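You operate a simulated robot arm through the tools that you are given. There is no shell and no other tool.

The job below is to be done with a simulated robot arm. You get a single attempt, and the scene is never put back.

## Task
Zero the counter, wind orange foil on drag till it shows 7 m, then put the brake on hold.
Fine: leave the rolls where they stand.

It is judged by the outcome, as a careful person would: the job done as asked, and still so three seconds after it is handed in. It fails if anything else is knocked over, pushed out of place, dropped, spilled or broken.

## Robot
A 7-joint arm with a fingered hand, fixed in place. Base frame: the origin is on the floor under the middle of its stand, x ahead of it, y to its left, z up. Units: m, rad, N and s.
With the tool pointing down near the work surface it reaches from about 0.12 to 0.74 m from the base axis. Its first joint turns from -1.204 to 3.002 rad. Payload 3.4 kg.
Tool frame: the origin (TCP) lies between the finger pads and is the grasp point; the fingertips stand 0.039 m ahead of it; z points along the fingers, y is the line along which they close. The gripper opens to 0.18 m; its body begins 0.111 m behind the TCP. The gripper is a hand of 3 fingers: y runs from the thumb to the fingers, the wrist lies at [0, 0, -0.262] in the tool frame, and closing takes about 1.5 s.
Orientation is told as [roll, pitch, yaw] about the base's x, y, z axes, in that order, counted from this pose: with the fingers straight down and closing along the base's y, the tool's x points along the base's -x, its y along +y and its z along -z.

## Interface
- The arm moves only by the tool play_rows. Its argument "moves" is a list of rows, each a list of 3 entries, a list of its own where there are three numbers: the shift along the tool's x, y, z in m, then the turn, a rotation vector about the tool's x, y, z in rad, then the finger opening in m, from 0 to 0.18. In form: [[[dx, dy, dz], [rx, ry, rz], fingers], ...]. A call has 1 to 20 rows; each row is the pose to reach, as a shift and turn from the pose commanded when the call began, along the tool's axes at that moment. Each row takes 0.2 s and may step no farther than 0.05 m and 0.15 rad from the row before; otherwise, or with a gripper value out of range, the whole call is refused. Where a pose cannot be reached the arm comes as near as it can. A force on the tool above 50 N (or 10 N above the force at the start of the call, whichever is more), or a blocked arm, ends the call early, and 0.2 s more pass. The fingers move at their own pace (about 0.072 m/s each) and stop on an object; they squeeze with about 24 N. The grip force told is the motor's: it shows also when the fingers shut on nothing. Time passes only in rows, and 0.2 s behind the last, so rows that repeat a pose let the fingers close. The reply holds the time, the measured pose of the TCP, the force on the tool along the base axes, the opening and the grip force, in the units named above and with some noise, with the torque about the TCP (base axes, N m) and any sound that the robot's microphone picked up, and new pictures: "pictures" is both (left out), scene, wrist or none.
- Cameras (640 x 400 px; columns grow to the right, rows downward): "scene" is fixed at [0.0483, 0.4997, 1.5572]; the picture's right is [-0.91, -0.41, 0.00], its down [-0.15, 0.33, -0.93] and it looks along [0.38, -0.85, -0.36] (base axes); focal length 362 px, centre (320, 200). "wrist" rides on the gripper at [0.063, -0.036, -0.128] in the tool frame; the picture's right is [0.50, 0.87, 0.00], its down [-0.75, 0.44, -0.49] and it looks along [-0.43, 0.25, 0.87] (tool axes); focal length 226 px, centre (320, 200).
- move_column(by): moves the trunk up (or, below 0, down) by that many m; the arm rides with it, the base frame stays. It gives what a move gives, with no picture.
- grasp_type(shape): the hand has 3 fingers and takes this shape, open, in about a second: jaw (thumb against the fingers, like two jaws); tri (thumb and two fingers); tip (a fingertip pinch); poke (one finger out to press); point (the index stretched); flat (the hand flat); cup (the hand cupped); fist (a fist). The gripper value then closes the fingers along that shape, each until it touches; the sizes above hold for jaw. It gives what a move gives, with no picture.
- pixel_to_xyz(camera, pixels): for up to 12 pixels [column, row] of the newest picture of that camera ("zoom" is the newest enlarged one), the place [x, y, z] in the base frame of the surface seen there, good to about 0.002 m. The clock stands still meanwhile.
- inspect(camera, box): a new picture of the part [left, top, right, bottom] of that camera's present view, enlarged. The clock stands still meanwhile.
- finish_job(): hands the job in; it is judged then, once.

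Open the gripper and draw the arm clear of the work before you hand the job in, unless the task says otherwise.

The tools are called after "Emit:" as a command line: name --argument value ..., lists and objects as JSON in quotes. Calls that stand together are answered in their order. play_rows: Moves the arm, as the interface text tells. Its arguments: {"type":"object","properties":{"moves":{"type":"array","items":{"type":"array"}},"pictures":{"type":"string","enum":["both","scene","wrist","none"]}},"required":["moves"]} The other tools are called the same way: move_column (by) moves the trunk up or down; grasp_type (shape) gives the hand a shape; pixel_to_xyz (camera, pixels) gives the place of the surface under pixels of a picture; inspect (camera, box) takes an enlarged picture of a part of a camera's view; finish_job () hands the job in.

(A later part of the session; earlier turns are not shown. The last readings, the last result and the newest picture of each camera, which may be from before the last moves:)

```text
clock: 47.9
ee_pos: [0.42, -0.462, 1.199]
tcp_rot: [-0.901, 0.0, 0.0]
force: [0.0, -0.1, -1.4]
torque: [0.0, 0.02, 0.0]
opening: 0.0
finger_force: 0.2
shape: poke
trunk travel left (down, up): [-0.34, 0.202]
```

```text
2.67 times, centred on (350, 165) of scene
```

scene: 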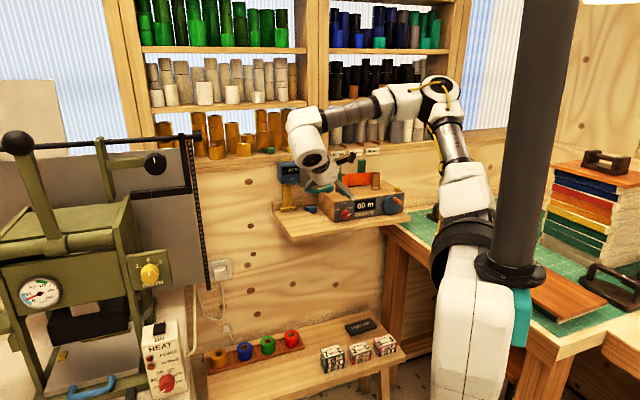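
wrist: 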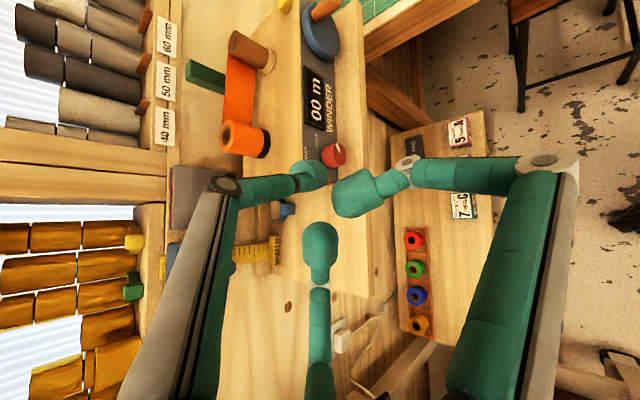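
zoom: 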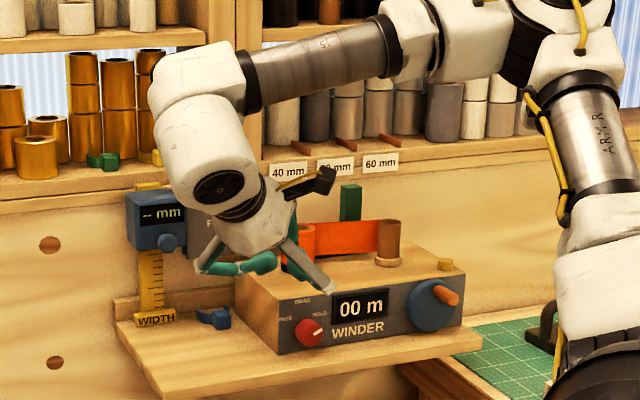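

The pose is relaxed, with display 00 m and knob visible. I bring the poke fingertip to hover 2.5 cm above the right part of the knob's top.

Emit:
play_rows --moves '[[[-0.003, -0.0005, 0.033], [0, 0, 0], 0.18], [[-0.006, -0.001, 0.066], [0, 0, 0], 0.18], [[-0.009, -0.0015, 0.1], [0, 0, 0], 0.18], [[-0.0122, -0.0018, 0.1317], [0, 0, 0], 0.18], [[-0.0122, -0.0018, 0.1317], [0, 0, 0], 0.18]]' --pictures "both"

Emit:
inspect --camera "scene" --box '[300, 150, 420, 240]'

Emit:
inspect --camera "wrist" --box '[240, 100, 400, 240]'

```text
clock: 49.1
ee_pos: [0.4323, -0.5654, 1.1182]
tcp_rot: [-0.899, -0.001, 0.0]
force: [0.3, -0.3, -0.1]
torque: [-0.01, 0.02, -0.03]
opening: 0.0001
finger_force: 0.1
shape: poke
trunk travel left (down, up): [-0.34, 0.202]
```

scene: 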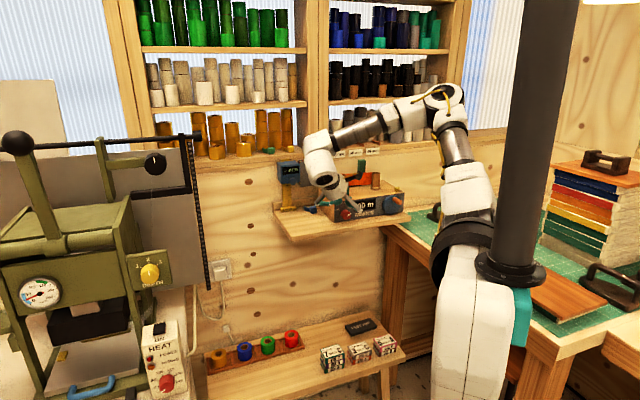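
wrist: 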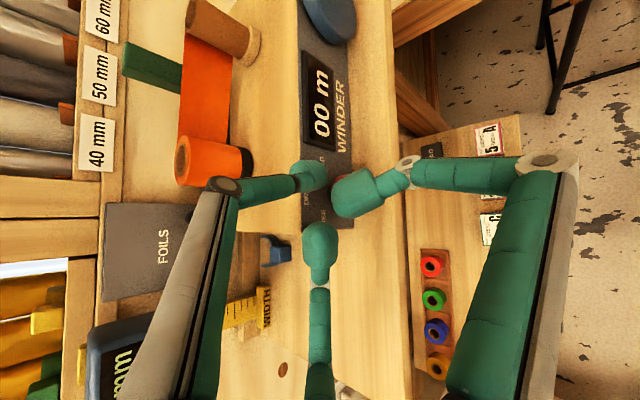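

```text
4.44 times, centred on (360, 195) of scene
```

zoom: 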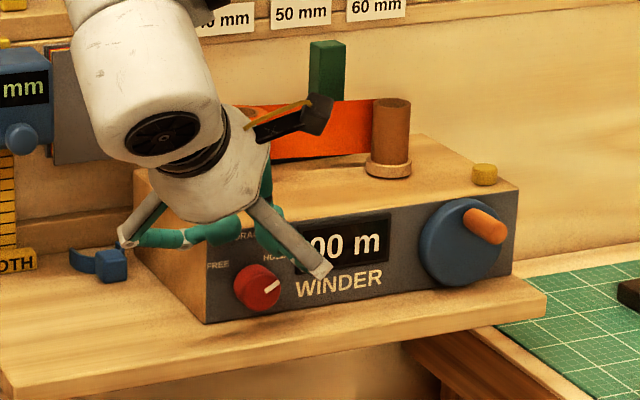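

```text
2.86 times, centred on (320, 170) of wrist
```

zoom: 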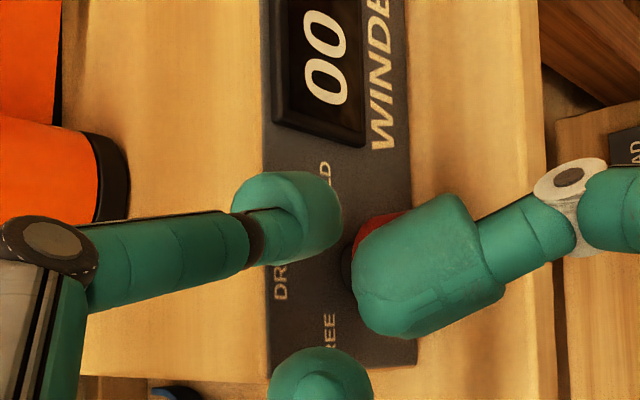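

The poke fingertip is near the knob (wrist zoom ~(295,215)). I measure its surface to locate it relative to the knob.

Emit:
pixel_to_xyz --camera "zoom" --pixels '[[300, 215], [335, 220], [290, 180], [290, 255], [320, 190], [320, 245], [250, 190], [375, 225], [350, 265]]'

Emit:
inspect --camera "scene" --box '[325, 180, 375, 220]'

```text
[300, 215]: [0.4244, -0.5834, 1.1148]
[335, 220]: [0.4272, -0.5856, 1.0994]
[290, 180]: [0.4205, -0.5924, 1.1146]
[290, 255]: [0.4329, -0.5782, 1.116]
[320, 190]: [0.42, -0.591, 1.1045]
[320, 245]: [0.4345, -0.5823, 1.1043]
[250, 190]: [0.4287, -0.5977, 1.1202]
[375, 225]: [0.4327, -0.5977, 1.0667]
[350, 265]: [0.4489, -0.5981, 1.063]
```

```text
10.00 times, centred on (350, 200) of scene
```

zoom: 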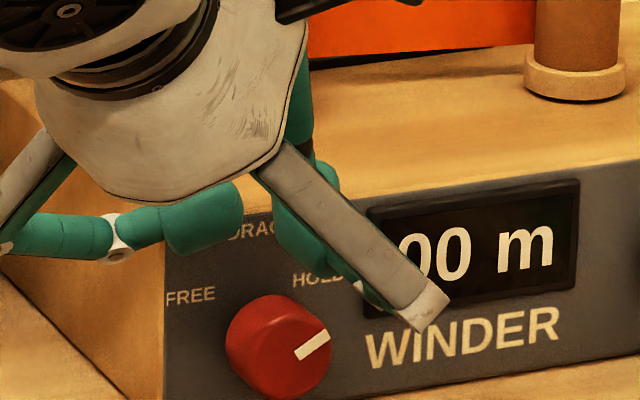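

The fingertip centre is at about (0.432,-0.593,1.107), right above the knob's upper right. I lower it until it presses the knob top with a few newtons.

Emit:
play_rows --moves '[[[0, 0.0094, 0.0075], [0, 0, 0], 0.18], [[0, 0.0157, 0.0124], [0, 0, 0], 0.18], [[0, 0.0188, 0.0149], [0, 0, 0], 0.18], [[0, 0.0211, 0.0168], [0, 0, 0], 0.18], [[0, 0.0211, 0.0168], [0, 0, 0], 0.18]]' --pictures "none"

Emit:
inspect --camera "scene" --box '[325, 180, 375, 220]'

```text
clock: 50.3
ee_pos: [0.4309, -0.5645, 1.0936]
tcp_rot: [-0.905, -0.002, -0.002]
force: [-2.2, -1.7, 12.9]
torque: [-0.35, 0.04, -0.03]
opening: 0.0
finger_force: 0.0
shape: poke
trunk travel left (down, up): [-0.34, 0.202]
```

```text
10.00 times, centred on (350, 200) of scene
```

zoom: 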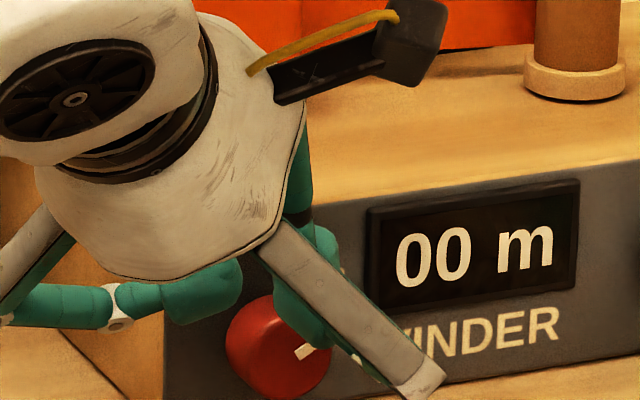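

Contact at about 13 N. I drag the fingertip left along the rim by 15 mm, which should roll the knob counter-clockwise toward DRAG.

Emit:
play_rows --moves '[[[-0.0021, 0.0013, -0.0017], [0, 0, 0], 0.18], [[-0.0042, 0.0026, -0.0033], [0, 0, 0], 0.18], [[-0.0064, 0.004, -0.005], [0, 0, 0], 0.18], [[-0.0085, 0.0053, -0.0066], [0, 0, 0], 0.18], [[-0.0106, 0.0066, -0.0083], [0, 0, 0], 0.18], [[-0.0106, 0.0066, -0.0083], [0, 0, 0], 0.18]]' --pictures "none"

Emit:
inspect --camera "scene" --box '[325, 180, 375, 220]'

```text
clock: 51.7
ee_pos: [0.4429, -0.552, 1.0946]
tcp_rot: [-0.904, -0.003, -0.001]
force: [1.6, 7.6, 27.3]
torque: [-0.75, 0.03, 0.0]
opening: 0.0
finger_force: 0.1
shape: poke
trunk travel left (down, up): [-0.34, 0.202]
```

```text
10.00 times, centred on (350, 200) of scene
```

zoom: 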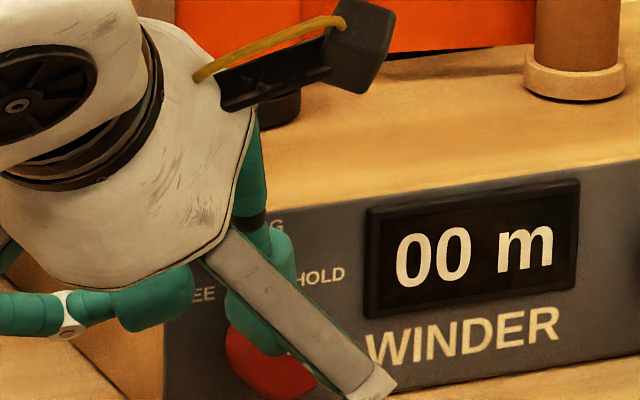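

Force is now 27 N on the left slope; the pointer is hidden by the knuckle, so I look through the wrist camera.

Emit:
inspect --camera "wrist" --box '[260, 110, 420, 250]'

```text
2.86 times, centred on (340, 180) of wrist
```

zoom: 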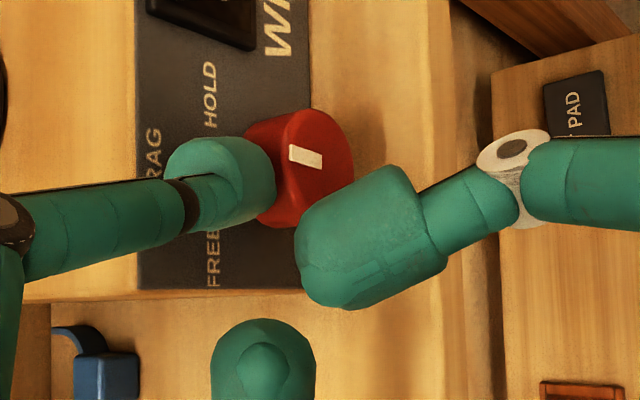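

The pointer (wrist zoom (307,157)) is now within ~15° of DRAG. I drag another 4.5 mm left.

Emit:
play_rows --moves '[[[-0.0011, 0.0007, -0.0009], [0, 0, 0], 0.18], [[-0.0021, 0.0013, -0.0017], [0, 0, 0], 0.18], [[-0.0032, 0.002, -0.0025], [0, 0, 0], 0.18], [[-0.0032, 0.002, -0.0025], [0, 0, 0], 0.18]]' --pictures "none"

Emit:
inspect --camera "wrist" --box '[260, 110, 420, 250]'

```text
clock: 52.7
ee_pos: [0.446, -0.5496, 1.0939]
tcp_rot: [-0.902, -0.002, 0.0]
force: [-0.2, 6.8, 25.2]
torque: [-0.71, 0.1, -0.04]
opening: 0.0
finger_force: 0.0
shape: poke
trunk travel left (down, up): [-0.34, 0.202]
```

```text
2.86 times, centred on (340, 180) of wrist
```

zoom: 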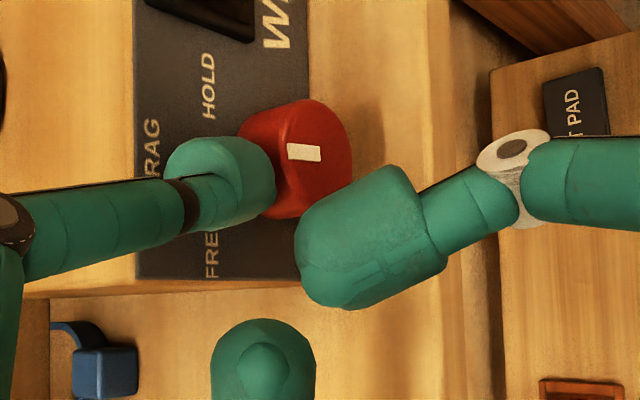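

The pointer now points straight to DRAG. I lift the finger straight up 4 cm and check that the knob stays.

Emit:
play_rows --moves '[[[0, -0.0078, -0.0062], [0, 0, 0], 0.18], [[0, -0.0196, -0.0155], [0, 0, 0], 0.18], [[0, -0.0313, -0.0249], [0, 0, 0], 0.18], [[0, -0.0313, -0.0249], [0, 0, 0], 0.18]]' --pictures "none"

Emit:
inspect --camera "wrist" --box '[260, 110, 420, 250]'

Emit:
inspect --camera "scene" --box '[300, 160, 420, 240]'

```text
clock: 53.7
ee_pos: [0.4448, -0.5511, 1.1319]
tcp_rot: [-0.903, 0.0, -0.001]
force: [1.2, -0.3, -0.3]
torque: [-0.01, -0.01, -0.03]
opening: 0.0
finger_force: 0.1
shape: poke
trunk travel left (down, up): [-0.34, 0.202]
```

```text
2.86 times, centred on (340, 180) of wrist
```

zoom: 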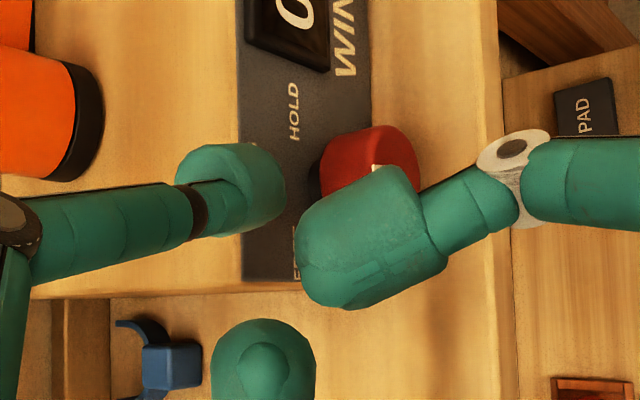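

```text
5.00 times, centred on (360, 200) of scene
```

zoom: 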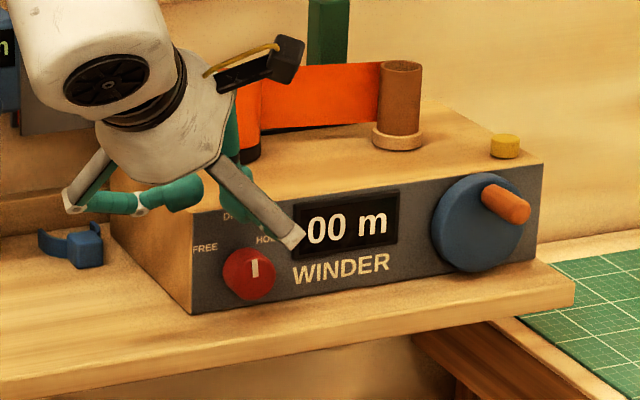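

The knob now rests at DRAG and the counter shows 00 m. I withdraw the hand and look at the "point" shape for working the crank.

Emit:
play_rows --moves '[[[0.0075, 0.0018, -0.03], [0, 0, 0], 0.18], [[0.015, 0.0036, -0.061], [0, 0, 0], 0.18], [[0.0225, 0.0055, -0.091], [0, 0, 0], 0.18], [[0.03, 0.0073, -0.1218], [0, 0, 0], 0.18], [[0.03, 0.0073, -0.1218], [0, 0, 0], 0.18]]' --pictures "none"

Emit:
grasp_type --shape "point"

Emit:
play_rows --moves '[[[0, 0, 0], [0, 0, 0], 0.18], [[0, 0, 0], [0, 0, 0], 0.18], [[0, 0, 0], [0, 0, 0], 0.18]]' --pictures "both"

Emit:
inspect --camera "scene" --box '[270, 120, 430, 240]'

```text
clock: 54.9
ee_pos: [0.4176, -0.4534, 1.2007]
tcp_rot: [-0.899, 0.0, -0.001]
force: [-0.5, 0.3, 0.8]
torque: [0.01, -0.02, -0.02]
opening: 0.0
finger_force: 0.1
shape: poke
trunk travel left (down, up): [-0.34, 0.202]
```

```text
clock: 55.8
ee_pos: [0.4164, -0.4506, 1.2009]
tcp_rot: [-0.9, 0.0, 0.001]
force: [0.6, 0.2, 0.4]
torque: [-0.03, 0.04, -0.01]
opening: 0.0001
finger_force: 0.0
shape: point
trunk travel left (down, up): [-0.34, 0.202]
```

```text
clock: 56.6
ee_pos: [0.4158, -0.4508, 1.2023]
tcp_rot: [-0.902, 0.0, -0.003]
force: [0.6, 0.5, -0.1]
torque: [-0.02, 0.0, 0.03]
opening: 0.0
finger_force: 0.2
shape: point
trunk travel left (down, up): [-0.34, 0.202]
```

scene: 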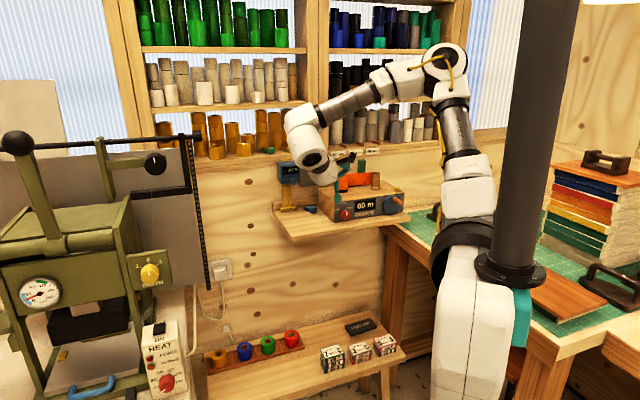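
wrist: 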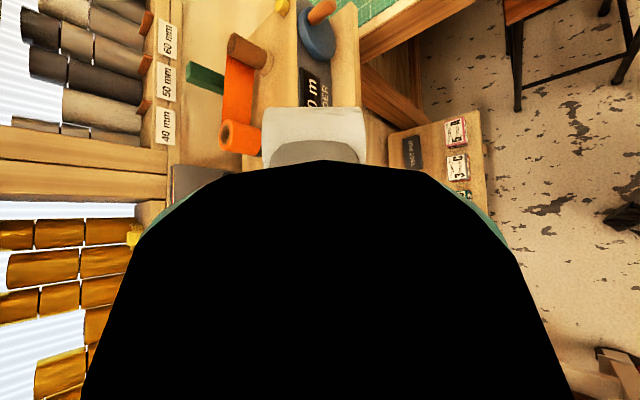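

```text
3.33 times, centred on (350, 180) of scene
```

zoom: 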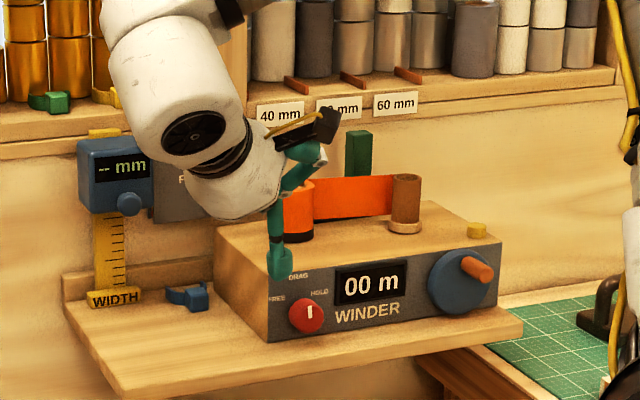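

The point shape stretches one finger (zoom (278,262)) but blocks the wrist camera. I measure where that finger is.

Emit:
pixel_to_xyz --camera "zoom" --pixels '[[278, 262], [276, 250], [275, 225], [273, 205], [305, 155], [295, 180], [280, 270], [320, 160]]'

```text
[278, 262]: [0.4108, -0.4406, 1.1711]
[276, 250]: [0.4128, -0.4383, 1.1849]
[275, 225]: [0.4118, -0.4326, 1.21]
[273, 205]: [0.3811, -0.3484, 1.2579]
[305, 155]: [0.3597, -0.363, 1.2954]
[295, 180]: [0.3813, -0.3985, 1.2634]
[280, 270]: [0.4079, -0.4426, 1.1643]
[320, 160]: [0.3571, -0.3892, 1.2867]
```

The point shape crosses and blocks the camera, so poke is better. For the crank I will roll the hand ~90° so the poke finger points roughly along the handle axis; I switch back to poke and start that reorientation well in front of the panel.

Emit:
grasp_type --shape "poke"

Emit:
play_rows --moves '[[[0.013, -0.0002, 0.0165], [0.0441, -0.0231, 0.1246], 0.18], [[0.026, -0.0004, 0.0329], [0.0881, -0.0462, 0.2492], 0.18], [[0.0389, -0.0007, 0.0494], [0.1322, -0.0693, 0.3737], 0.18], [[0.0519, -0.0009, 0.0658], [0.1762, -0.0924, 0.4983], 0.18], [[0.0649, -0.0011, 0.0823], [0.2203, -0.1155, 0.6229], 0.18], [[0.0779, -0.0013, 0.0988], [0.2643, -0.1387, 0.7475], 0.18], [[0.0779, -0.0013, 0.0988], [0.2643, -0.1387, 0.7475], 0.18]]' --pictures "both"

```text
clock: 57.5
ee_pos: [0.417, -0.4495, 1.2015]
tcp_rot: [-0.901, -0.001, -0.002]
force: [0.4, 1.3, 0.3]
torque: [0.04, 0.04, 0.01]
opening: 0.0002
finger_force: 0.0
shape: poke
trunk travel left (down, up): [-0.34, 0.202]
```

```text
clock: 59.1
ee_pos: [0.3453, -0.5511, 1.155]
tcp_rot: [-1.062, -0.702, -0.312]
force: [0.6, 0.3, -0.7]
torque: [0.02, 0.04, -0.01]
opening: 0.0
finger_force: 0.0
shape: poke
out of reach, approached as far as the arm can: row 6, 7
trunk travel left (down, up): [-0.34, 0.202]
```

scene: 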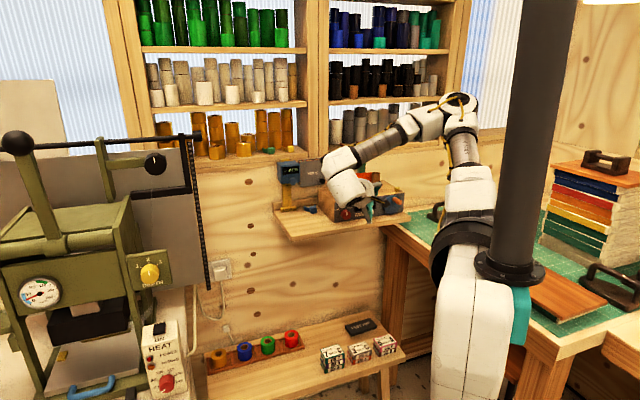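
wrist: 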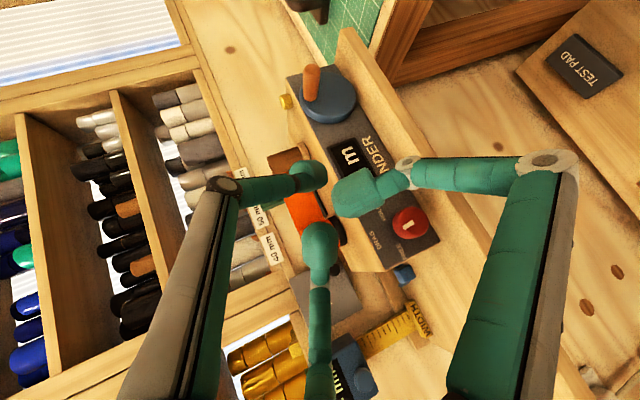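

This limit looks like elbow folding (wrist too close to the shoulder), so I continue the rotation while moving further out toward the crank, keeping ~10 cm off the panel.

Emit:
play_rows --moves '[[[0.0207, -0.0051, 0.0225], [0.0378, -0.0198, 0.1068], 0.18], [[0.0413, -0.0101, 0.0451], [0.0755, -0.0396, 0.2136], 0.18], [[0.062, -0.0152, 0.0676], [0.1133, -0.0594, 0.3204], 0.18], [[0.0826, -0.0202, 0.0901], [0.151, -0.0793, 0.4271], 0.18], [[0.0826, -0.0202, 0.0901], [0.1888, -0.0991, 0.5339], 0.18], [[0.0826, -0.0202, 0.0901], [0.2265, -0.1189, 0.6407], 0.18], [[0.0826, -0.0202, 0.0901], [0.2643, -0.1387, 0.7475], 0.18], [[0.0826, -0.0202, 0.0901], [0.2643, -0.1387, 0.7475], 0.18]]' --pictures "both"

Emit:
inspect --camera "scene" --box '[290, 120, 450, 240]'

```text
clock: 60.9
ee_pos: [0.2235, -0.726, 1.1589]
tcp_rot: [-0.521, -1.332, -1.15]
force: [0.0, -0.2, 0.3]
torque: [0.01, -0.03, -0.03]
opening: 0.0
finger_force: 0.1
shape: poke
out of reach, approached as far as the arm can: row 1, 2, 3, 4, 5, 6, 7, 8
trunk travel left (down, up): [-0.34, 0.202]
```

scene: 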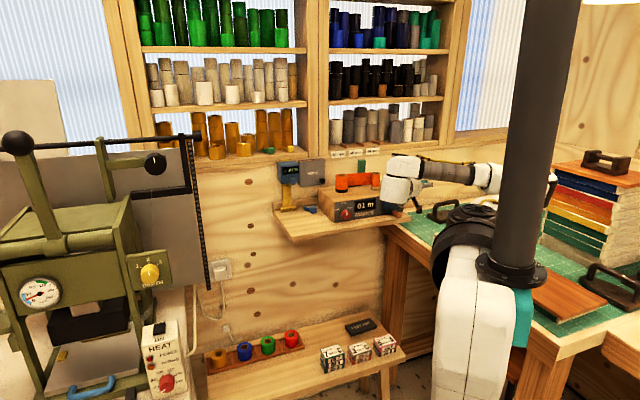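
wrist: 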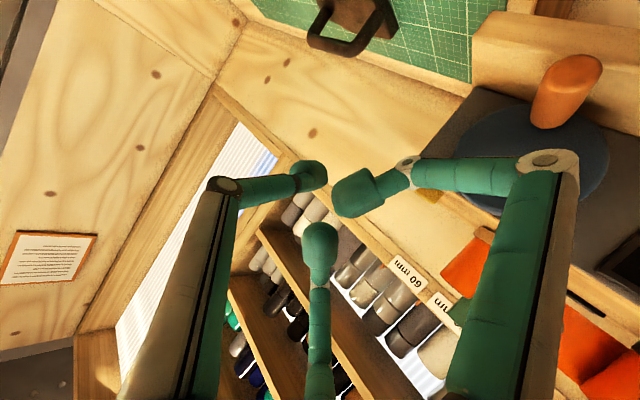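

```text
3.33 times, centred on (370, 180) of scene
```

zoom: 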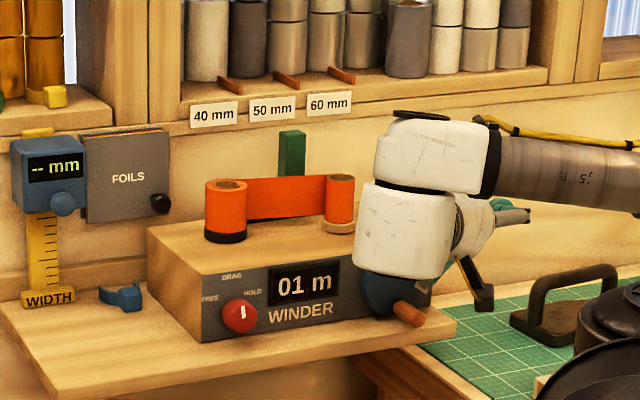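

The arm swung to another configuration and its wrist brushed the crank clockwise: the counter now reads 01 m with the brake still on DRAG, so clockwise winds. I check the state of the handle and surroundings closely.

Emit:
inspect --camera "scene" --box '[340, 160, 430, 230]'

Emit:
pixel_to_xyz --camera "zoom" --pixels '[[360, 280], [335, 270], [300, 265], [280, 260], [375, 285], [260, 180], [350, 90], [200, 130], [230, 70], [440, 210], [470, 130], [560, 100]]'

Emit:
inspect --camera "scene" --box '[260, 60, 560, 260]'

```text
5.71 times, centred on (385, 195) of scene
```

zoom: 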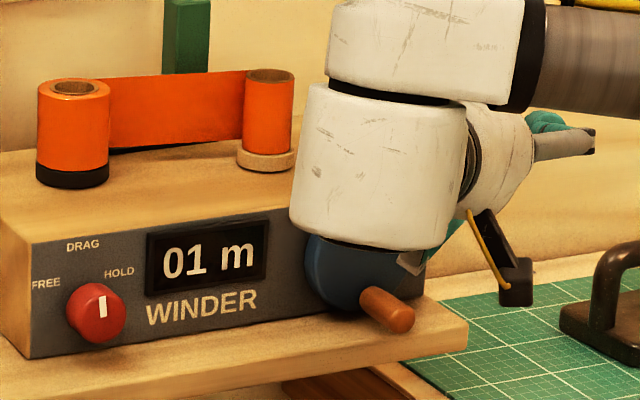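

```text
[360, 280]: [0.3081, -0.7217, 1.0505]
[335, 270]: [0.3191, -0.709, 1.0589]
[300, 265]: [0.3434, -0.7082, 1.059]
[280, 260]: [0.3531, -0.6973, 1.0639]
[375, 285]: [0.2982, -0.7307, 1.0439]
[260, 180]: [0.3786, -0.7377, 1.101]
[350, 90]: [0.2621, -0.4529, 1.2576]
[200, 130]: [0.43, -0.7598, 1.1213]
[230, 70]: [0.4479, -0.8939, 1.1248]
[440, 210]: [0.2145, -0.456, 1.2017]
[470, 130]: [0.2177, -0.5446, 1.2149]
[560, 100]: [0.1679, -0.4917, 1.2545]
```

```text
2.00 times, centred on (410, 160) of scene
```

zoom: 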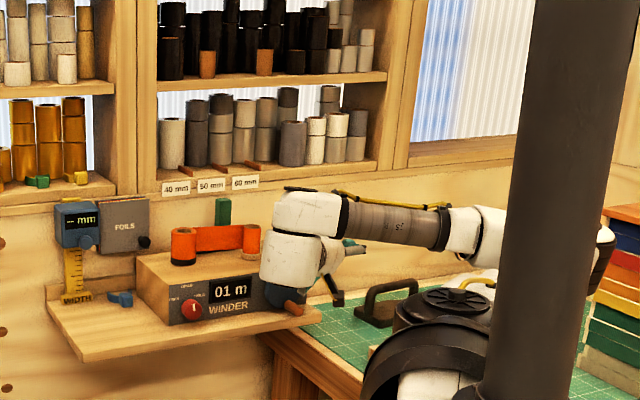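

The knob is at DRAG and nothing looks displaced, but the elbow is now low to the right. I measure the handle's present position and the elbow's neighbourhood before moving out.

Emit:
inspect --camera "scene" --box '[370, 185, 420, 225]'

Emit:
pixel_to_xyz --camera "zoom" --pixels '[[360, 238], [350, 245], [372, 235], [300, 200], [280, 180], [230, 190], [250, 220], [320, 210], [400, 250], [340, 190]]'

Emit:
pixel_to_xyz --camera "scene" --pixels '[[470, 175], [495, 180], [450, 172], [555, 180], [553, 195], [500, 210], [460, 215], [465, 235], [580, 190], [585, 165], [400, 180], [388, 185]]'

```text
10.00 times, centred on (395, 205) of scene
```

zoom: 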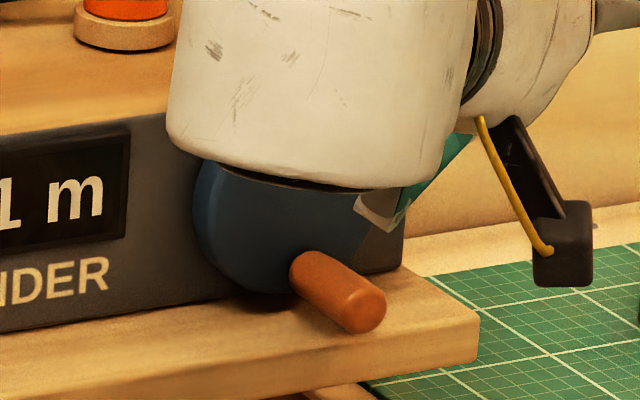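

```text
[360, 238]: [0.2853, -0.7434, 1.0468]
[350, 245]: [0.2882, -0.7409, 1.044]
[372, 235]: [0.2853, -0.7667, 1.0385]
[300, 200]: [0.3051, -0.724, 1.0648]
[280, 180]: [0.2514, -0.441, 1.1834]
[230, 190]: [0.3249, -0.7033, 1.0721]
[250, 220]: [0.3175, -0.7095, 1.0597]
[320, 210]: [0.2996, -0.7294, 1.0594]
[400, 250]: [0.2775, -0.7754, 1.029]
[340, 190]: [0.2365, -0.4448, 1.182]
```

```text
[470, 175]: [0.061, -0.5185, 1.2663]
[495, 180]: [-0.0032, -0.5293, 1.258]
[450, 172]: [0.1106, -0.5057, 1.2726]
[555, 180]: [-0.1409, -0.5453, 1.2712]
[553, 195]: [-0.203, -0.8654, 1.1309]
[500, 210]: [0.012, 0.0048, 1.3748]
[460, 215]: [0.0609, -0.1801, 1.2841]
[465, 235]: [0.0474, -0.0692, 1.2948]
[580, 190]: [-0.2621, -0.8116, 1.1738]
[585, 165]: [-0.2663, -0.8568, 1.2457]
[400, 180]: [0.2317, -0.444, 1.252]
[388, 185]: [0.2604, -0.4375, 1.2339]
```

The handle is now at the bottom (half a turn clockwise gave 01 m); centre is about s=0.222, z=1.0645. I first back the hand away upward from the winder in small steps.

Emit:
play_rows --moves '[[[-0.0129, -0.0016, -0.0227], [0, 0, 0], 0.18], [[-0.0259, -0.0032, -0.0455], [0, 0, 0], 0.18], [[-0.0388, -0.0048, -0.0682], [0, 0, 0], 0.18], [[-0.0388, -0.0048, -0.0682], [0, 0, 0], 0.18]]' --pictures "scene"

```text
clock: 61.9
ee_pos: [0.2123, -0.717, 1.2184]
tcp_rot: [-0.521, -1.328, -1.149]
force: [-0.9, -0.8, -0.4]
torque: [-0.02, 0.01, -0.03]
opening: 0.0
finger_force: 0.2
shape: poke
out of reach, approached as far as the arm can: row 1, 2, 3, 4
trunk travel left (down, up): [-0.34, 0.202]
```

scene: 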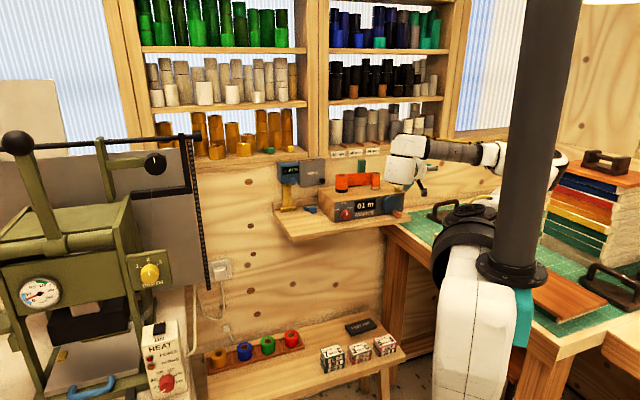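

Now I rotate gradually back toward the relaxed orientation while moving up and back, in two stages.

Emit:
play_rows --moves '[[[-0.0017, 0.0068, -0.01], [-0.0415, 0.023, -0.1335], 0.18], [[-0.0033, 0.0136, -0.0201], [-0.0829, 0.046, -0.2671], 0.18], [[-0.005, 0.0203, -0.0301], [-0.1244, 0.069, -0.4006], 0.18], [[-0.0066, 0.0271, -0.0402], [-0.1658, 0.092, -0.5341], 0.18], [[-0.0083, 0.0339, -0.0502], [-0.2073, 0.115, -0.6676], 0.18], [[-0.0083, 0.0339, -0.0502], [-0.2073, 0.115, -0.6676], 0.18]]' --pictures "scene"

```text
clock: 63.3
ee_pos: [0.2528, -0.6737, 1.2324]
tcp_rot: [-1.016, -0.74, -0.367]
force: [-0.6, 0.2, -0.2]
torque: [0.0, -0.02, -0.03]
opening: 0.0
finger_force: 0.2
shape: poke
trunk travel left (down, up): [-0.34, 0.202]
```

scene: 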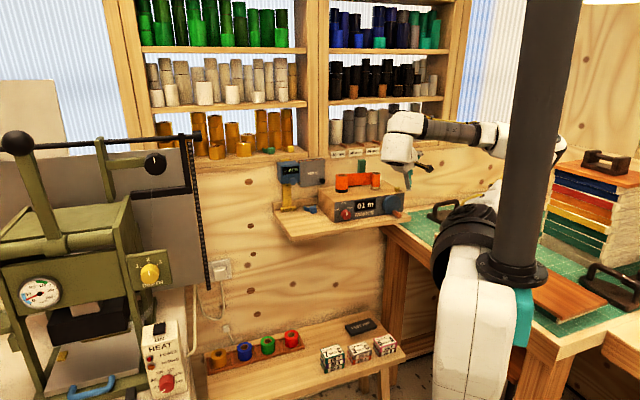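

The motion is smooth now. I finish the rotation to roll -0.9, yaw 0.

Emit:
play_rows --moves '[[[-0.005, 0.0064, -0.0092], [-0.0415, 0.023, -0.1335], 0.18], [[-0.0101, 0.0129, -0.0183], [-0.0829, 0.046, -0.2671], 0.18], [[-0.0151, 0.0193, -0.0275], [-0.1244, 0.069, -0.4006], 0.18], [[-0.0201, 0.0257, -0.0367], [-0.1658, 0.092, -0.5341], 0.18], [[-0.0252, 0.0322, -0.0458], [-0.2073, 0.115, -0.6676], 0.18], [[-0.0302, 0.0386, -0.055], [-0.2487, 0.138, -0.8012], 0.18], [[-0.0302, 0.0386, -0.055], [-0.2487, 0.138, -0.8012], 0.18]]' --pictures "both"

Emit:
inspect --camera "scene" --box '[310, 130, 430, 230]'

```text
clock: 64.9
ee_pos: [0.2997, -0.6203, 1.2491]
tcp_rot: [-0.898, 0.001, -0.001]
force: [-0.3, -0.1, 0.2]
torque: [-0.02, -0.02, 0.01]
opening: 0.0004
finger_force: 0.0
shape: poke
trunk travel left (down, up): [-0.34, 0.202]
```

scene: 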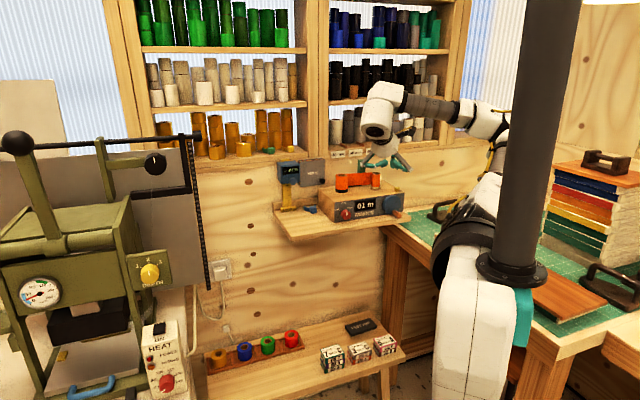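
wrist: 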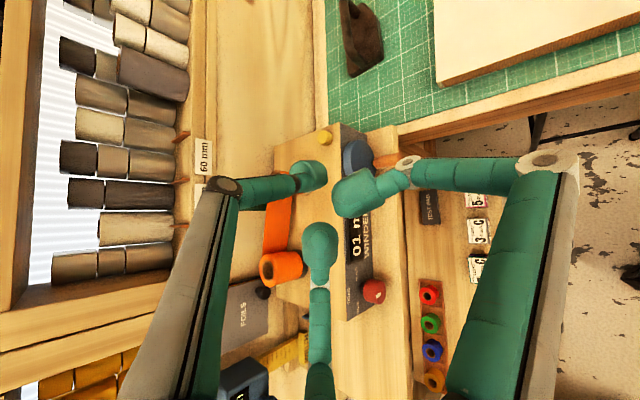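

```text
4.00 times, centred on (370, 180) of scene
```

zoom: 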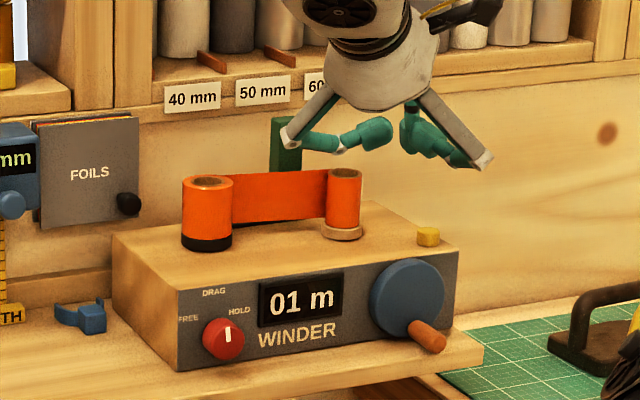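

All is in order: 01 m, brake on DRAG, everything standing. I measure the disc rim and handle precisely.

Emit:
inspect --camera "scene" --box '[394, 188, 430, 222]'

Emit:
inspect --camera "scene" --box '[372, 185, 412, 220]'

Emit:
pixel_to_xyz --camera "zoom" --pixels '[[310, 100], [290, 85], [270, 90], [330, 90], [310, 80], [240, 150], [250, 220], [300, 240], [400, 190], [385, 130], [395, 265], [350, 235]]'

```text
11.76 times, centred on (412, 205) of scene
```

zoom: 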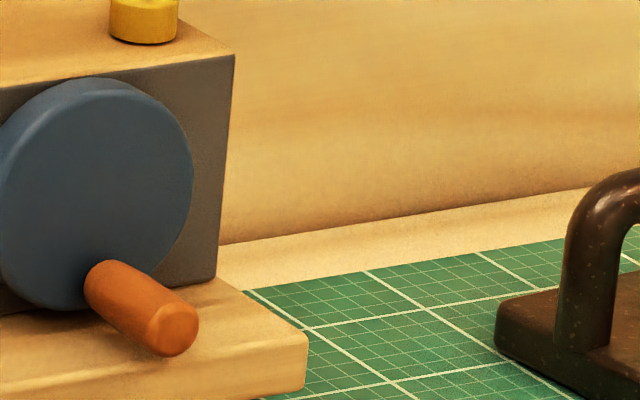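

```text
11.43 times, centred on (392, 202) of scene
```

zoom: 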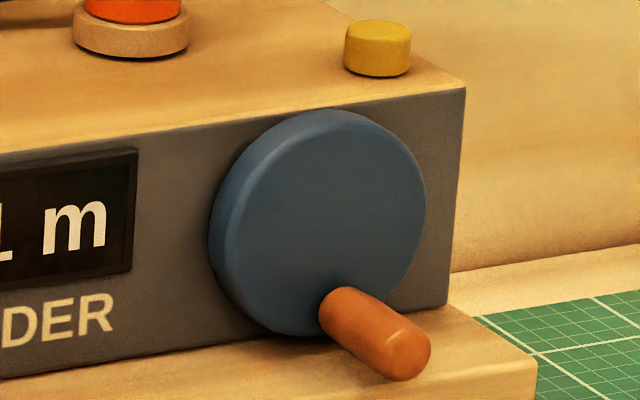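

```text
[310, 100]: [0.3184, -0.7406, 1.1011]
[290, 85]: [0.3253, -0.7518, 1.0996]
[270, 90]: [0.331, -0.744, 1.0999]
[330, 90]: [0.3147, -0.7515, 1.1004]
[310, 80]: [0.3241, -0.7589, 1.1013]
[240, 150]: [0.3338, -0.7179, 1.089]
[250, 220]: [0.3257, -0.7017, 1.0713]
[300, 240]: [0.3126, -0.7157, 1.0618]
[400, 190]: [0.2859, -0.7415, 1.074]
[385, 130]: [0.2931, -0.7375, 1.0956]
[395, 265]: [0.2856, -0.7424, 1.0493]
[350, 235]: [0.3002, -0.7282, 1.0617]
```

The rim top stands ~5 mm above the box top (z≈1.103) with centre z≈1.066. I query the handle's end points directly for its radius and angle.

Emit:
pixel_to_xyz --camera "zoom" --pixels '[[405, 352], [395, 345], [415, 345], [400, 365], [380, 325], [360, 310], [340, 300], [335, 112], [320, 118], [350, 118], [426, 200], [225, 180]]'

```text
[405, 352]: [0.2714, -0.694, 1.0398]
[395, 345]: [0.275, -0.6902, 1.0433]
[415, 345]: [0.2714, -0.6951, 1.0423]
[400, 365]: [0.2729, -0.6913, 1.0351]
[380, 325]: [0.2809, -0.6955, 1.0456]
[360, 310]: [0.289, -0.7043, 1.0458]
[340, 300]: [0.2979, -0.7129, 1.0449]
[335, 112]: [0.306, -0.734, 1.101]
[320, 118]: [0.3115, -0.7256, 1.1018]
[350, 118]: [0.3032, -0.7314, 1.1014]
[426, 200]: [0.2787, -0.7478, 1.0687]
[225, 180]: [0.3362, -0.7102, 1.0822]
```

Handle end is at s≈0.225, z≈1.040 (bottom), radius 0.025 about (0.2235, 1.065). I'll wind by pressing the fingertip on the disc's top rim and stroking it to the right; first hover above the rim's upper left.

Emit:
play_rows --moves '[[[-0.0064, 0.012, 0.0291], [0, 0, 0], 0.18], [[-0.0128, 0.024, 0.0583], [0, 0, 0], 0.18], [[-0.0191, 0.036, 0.0874], [0, 0, 0], 0.18], [[-0.0255, 0.048, 0.1165], [0, 0, 0], 0.18], [[-0.0255, 0.048, 0.1165], [0, 0, 0], 0.18]]' --pictures "both"

Emit:
inspect --camera "scene" --box '[340, 150, 430, 220]'

Emit:
inspect --camera "wrist" --box '[250, 100, 410, 240]'

```text
clock: 66.1
ee_pos: [0.3252, -0.6812, 1.1389]
tcp_rot: [-0.897, -0.001, -0.003]
force: [0.2, 0.0, -0.3]
torque: [0.01, 0.03, -0.01]
opening: 0.0
finger_force: 0.1
shape: poke
trunk travel left (down, up): [-0.34, 0.202]
```

scene: 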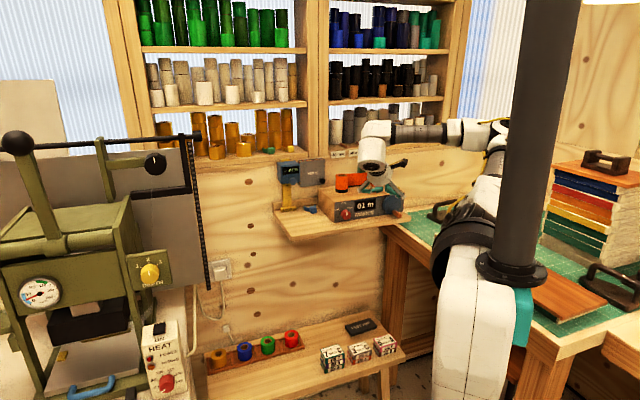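
wrist: 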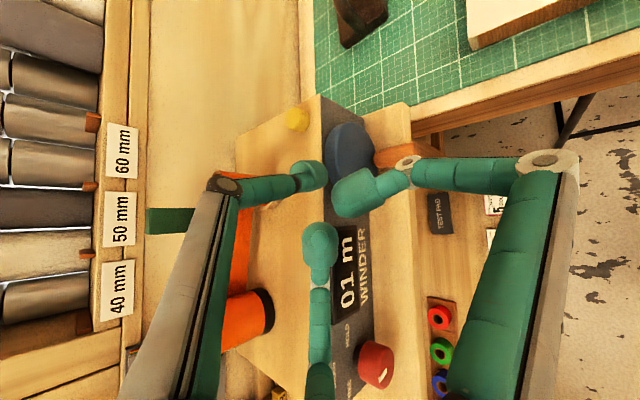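

```text
5.71 times, centred on (385, 185) of scene
```

zoom: 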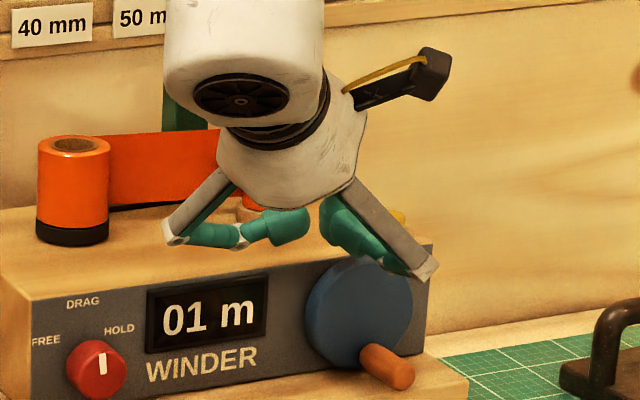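

```text
2.86 times, centred on (330, 170) of wrist
```

zoom: 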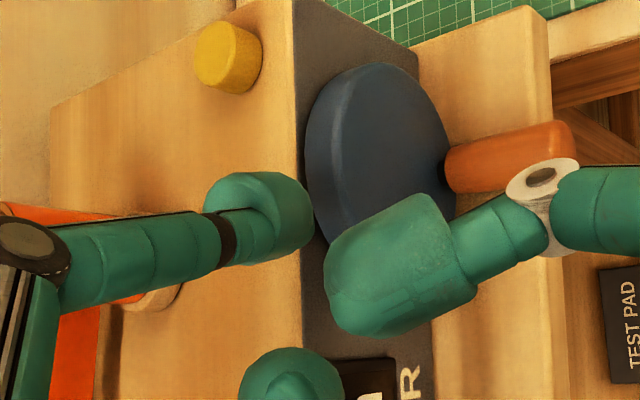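

The finger is over the rim's upper-left with the display clearly visible. I lower it to press ~4 mm into the rim and stroke to the top, checking force and rotation.

Emit:
play_rows --moves '[[[0, 0.0094, 0.0075], [0, 0, 0], 0.18], [[0.0007, 0.0148, 0.0127], [0, 0, 0], 0.18], [[0.0014, 0.0175, 0.0157], [0, 0, 0], 0.18], [[0.0064, 0.0118, 0.0176], [0, 0, 0], 0.18], [[0.0117, 0.007, 0.0205], [0, 0, 0], 0.18], [[0.0172, 0.003, 0.0243], [0, 0, 0], 0.18]]' --pictures "none"

Emit:
inspect --camera "wrist" --box '[250, 100, 410, 240]'

Emit:
inspect --camera "scene" --box '[340, 150, 430, 220]'

```text
clock: 67.5
ee_pos: [0.3065, -0.6989, 1.1218]
tcp_rot: [-0.9, -0.001, -0.004]
force: [-1.6, 0.5, 9.8]
torque: [-0.29, 0.01, -0.02]
opening: 0.0
finger_force: 0.1
shape: poke
trunk travel left (down, up): [-0.34, 0.202]
```

```text
2.86 times, centred on (330, 170) of wrist
```

zoom: 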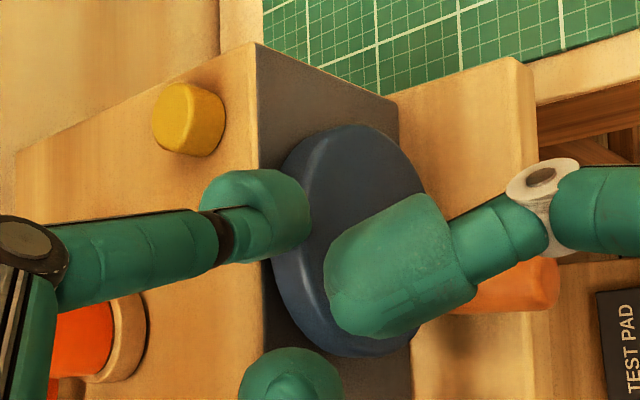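

```text
5.71 times, centred on (385, 185) of scene
```

zoom: 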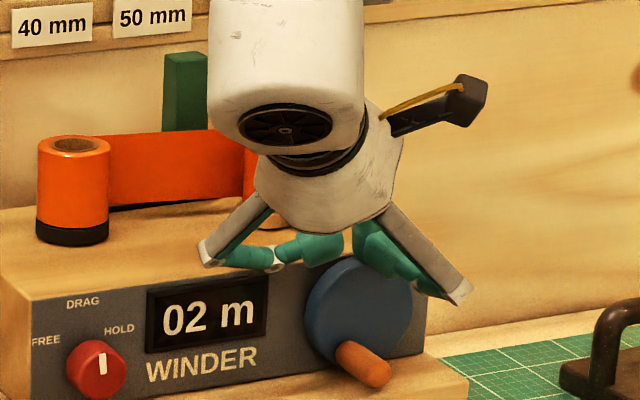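

It works: the handle moved clockwise and the display reads 02 m. I finish this stroke, lift, return and make one more full stroke.

Emit:
play_rows --moves '[[[0.0054, -0.0028, 0.0047], [0, 0, 0], 0.18], [[0.0107, -0.0045, 0.0101], [0, 0, 0], 0.18], [[0.0158, -0.0051, 0.0161], [0, 0, 0], 0.18], [[0.0179, -0.0221, 0.0054], [0, 0, 0], 0.18], [[0, -0.0125, -0.009], [0, 0, 0], 0.18], [[-0.0172, -0.003, -0.0243], [0, 0, 0], 0.18]]' --pictures "none"

Emit:
inspect --camera "scene" --box '[340, 150, 430, 220]'

```text
clock: 68.9
ee_pos: [0.3256, -0.6815, 1.1382]
tcp_rot: [-0.899, 0.002, -0.003]
force: [-0.1, 0.9, -0.2]
torque: [0.0, -0.01, -0.02]
opening: 0.0002
finger_force: 0.0
shape: poke
trunk travel left (down, up): [-0.34, 0.202]
```

```text
5.71 times, centred on (385, 185) of scene
```

zoom: 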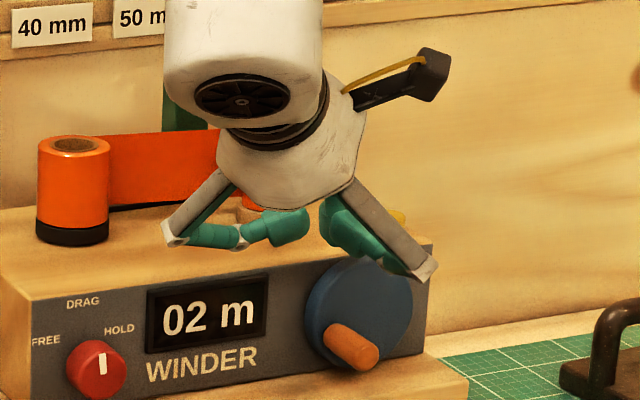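

Still 02 m, with the handle now at lower left. I measure the handle's end to get its angle.

Emit:
inspect --camera "scene" --box '[372, 185, 412, 220]'

Emit:
pixel_to_xyz --camera "zoom" --pixels '[[340, 310], [350, 300], [330, 315], [335, 300], [345, 318], [300, 280], [280, 260]]'

```text
11.43 times, centred on (392, 202) of scene
```

zoom: 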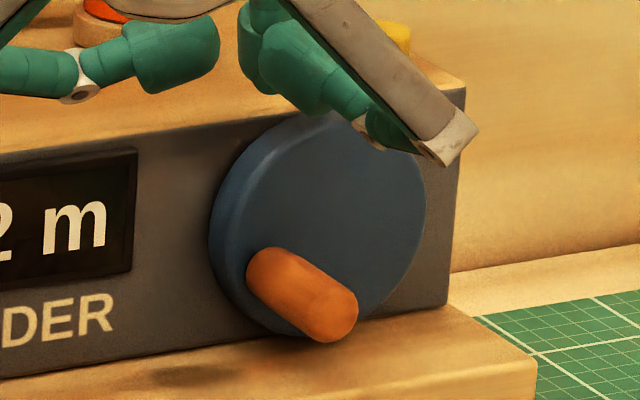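

```text
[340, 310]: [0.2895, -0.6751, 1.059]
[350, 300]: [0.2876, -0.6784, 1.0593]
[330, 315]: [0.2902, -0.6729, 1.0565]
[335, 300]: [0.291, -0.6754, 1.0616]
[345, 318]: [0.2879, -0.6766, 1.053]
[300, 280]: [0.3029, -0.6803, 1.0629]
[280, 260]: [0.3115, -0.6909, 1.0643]
```

Handle clock angle ≈250° (≈73° per stroke; 02 m). I run two more full strokes, well short of 7 m.

Emit:
play_rows --moves '[[[0.0007, 0.0148, 0.0127], [0, 0, 0], 0.18], [[0.0014, 0.0175, 0.0157], [0, 0, 0], 0.18], [[0.0064, 0.0118, 0.0176], [0, 0, 0], 0.18], [[0.0117, 0.007, 0.0205], [0, 0, 0], 0.18], [[0.0172, 0.003, 0.0243], [0, 0, 0], 0.18], [[0.0226, 0.0002, 0.029], [0, 0, 0], 0.18], [[0.0279, -0.0015, 0.0344], [0, 0, 0], 0.18], [[0.033, -0.0021, 0.0404], [0, 0, 0], 0.18], [[0.0351, -0.0191, 0.0297], [0, 0, 0], 0.18], [[0.0172, -0.0095, 0.0153], [0, 0, 0], 0.18], [[0, 0, 0], [0, 0, 0], 0.18]]' --pictures "none"

Emit:
inspect --camera "scene" --box '[340, 150, 430, 220]'

Emit:
inspect --camera "wrist" --box '[250, 100, 410, 240]'

```text
clock: 71.3
ee_pos: [0.326, -0.6835, 1.1392]
tcp_rot: [-0.897, 0.002, -0.003]
force: [-0.2, -0.7, -0.3]
torque: [0.03, 0.0, -0.04]
opening: 0.0
finger_force: 0.1
shape: poke
trunk travel left (down, up): [-0.34, 0.202]
```

```text
5.71 times, centred on (385, 185) of scene
```

zoom: 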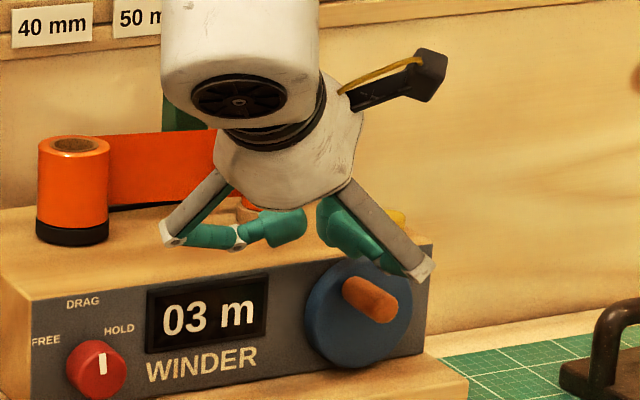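

```text
2.86 times, centred on (330, 170) of wrist
```

zoom: 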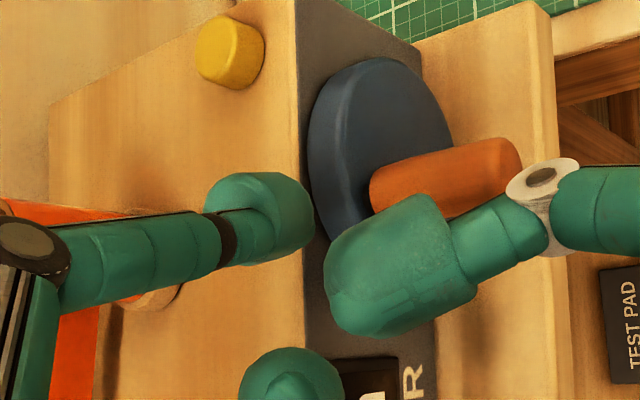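

03 m now, handle near upper-left; clearance to the folded fingers is fine. I measure the handle's end and continue with another stroke.

Emit:
inspect --camera "scene" --box '[372, 185, 412, 220]'

Emit:
pixel_to_xyz --camera "zoom" --pixels '[[375, 212], [385, 205], [365, 220], [380, 220], [372, 202], [330, 190], [310, 180]]'

Emit:
play_rows --moves '[[[0.0007, 0.0148, 0.0127], [0, 0, 0], 0.18], [[0.0014, 0.0175, 0.0157], [0, 0, 0], 0.18], [[0.0064, 0.0118, 0.0176], [0, 0, 0], 0.18], [[0.0117, 0.007, 0.0205], [0, 0, 0], 0.18], [[0.0172, 0.003, 0.0243], [0, 0, 0], 0.18], [[0.0226, 0.0002, 0.029], [0, 0, 0], 0.18], [[0.0279, -0.0015, 0.0344], [0, 0, 0], 0.18], [[0.033, -0.0021, 0.0404], [0, 0, 0], 0.18], [[0.0351, -0.0191, 0.0297], [0, 0, 0], 0.18], [[0.0172, -0.0095, 0.0153], [0, 0, 0], 0.18], [[0, 0, 0], [0, 0, 0], 0.18]]' --pictures "none"

Emit:
inspect --camera "scene" --box '[340, 150, 430, 220]'

```text
11.43 times, centred on (392, 202) of scene
```

zoom: 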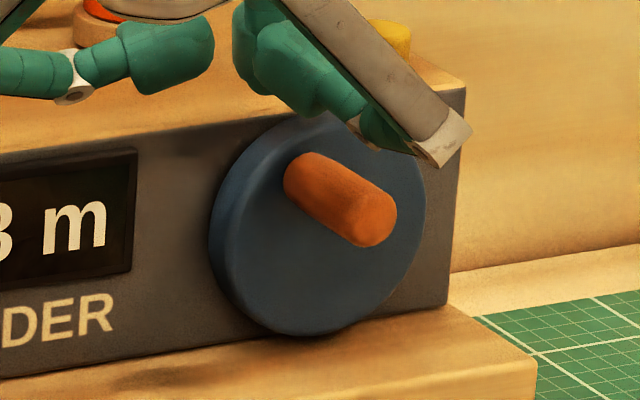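

```text
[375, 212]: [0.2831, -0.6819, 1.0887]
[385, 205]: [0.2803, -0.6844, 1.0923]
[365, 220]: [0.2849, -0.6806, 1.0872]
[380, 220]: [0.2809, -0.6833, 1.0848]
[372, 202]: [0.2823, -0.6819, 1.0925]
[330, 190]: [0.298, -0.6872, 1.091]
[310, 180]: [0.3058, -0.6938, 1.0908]
```

```text
clock: 73.7
ee_pos: [0.326, -0.6835, 1.1381]
tcp_rot: [-0.895, 0.003, -0.005]
force: [-0.2, -0.3, 0.0]
torque: [0.03, -0.01, 0.0]
opening: 0.0
finger_force: 0.1
shape: poke
trunk travel left (down, up): [-0.34, 0.202]
```

```text
5.71 times, centred on (385, 185) of scene
```

zoom: 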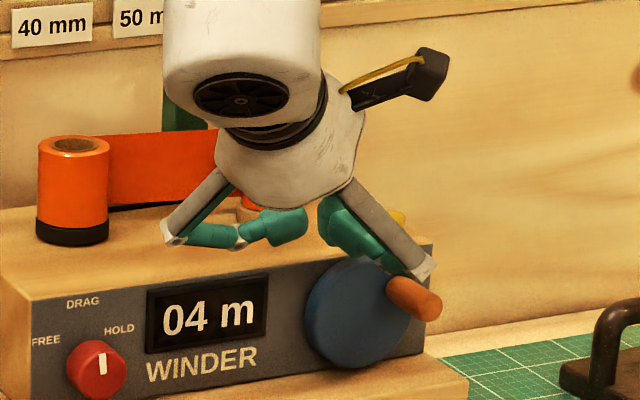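

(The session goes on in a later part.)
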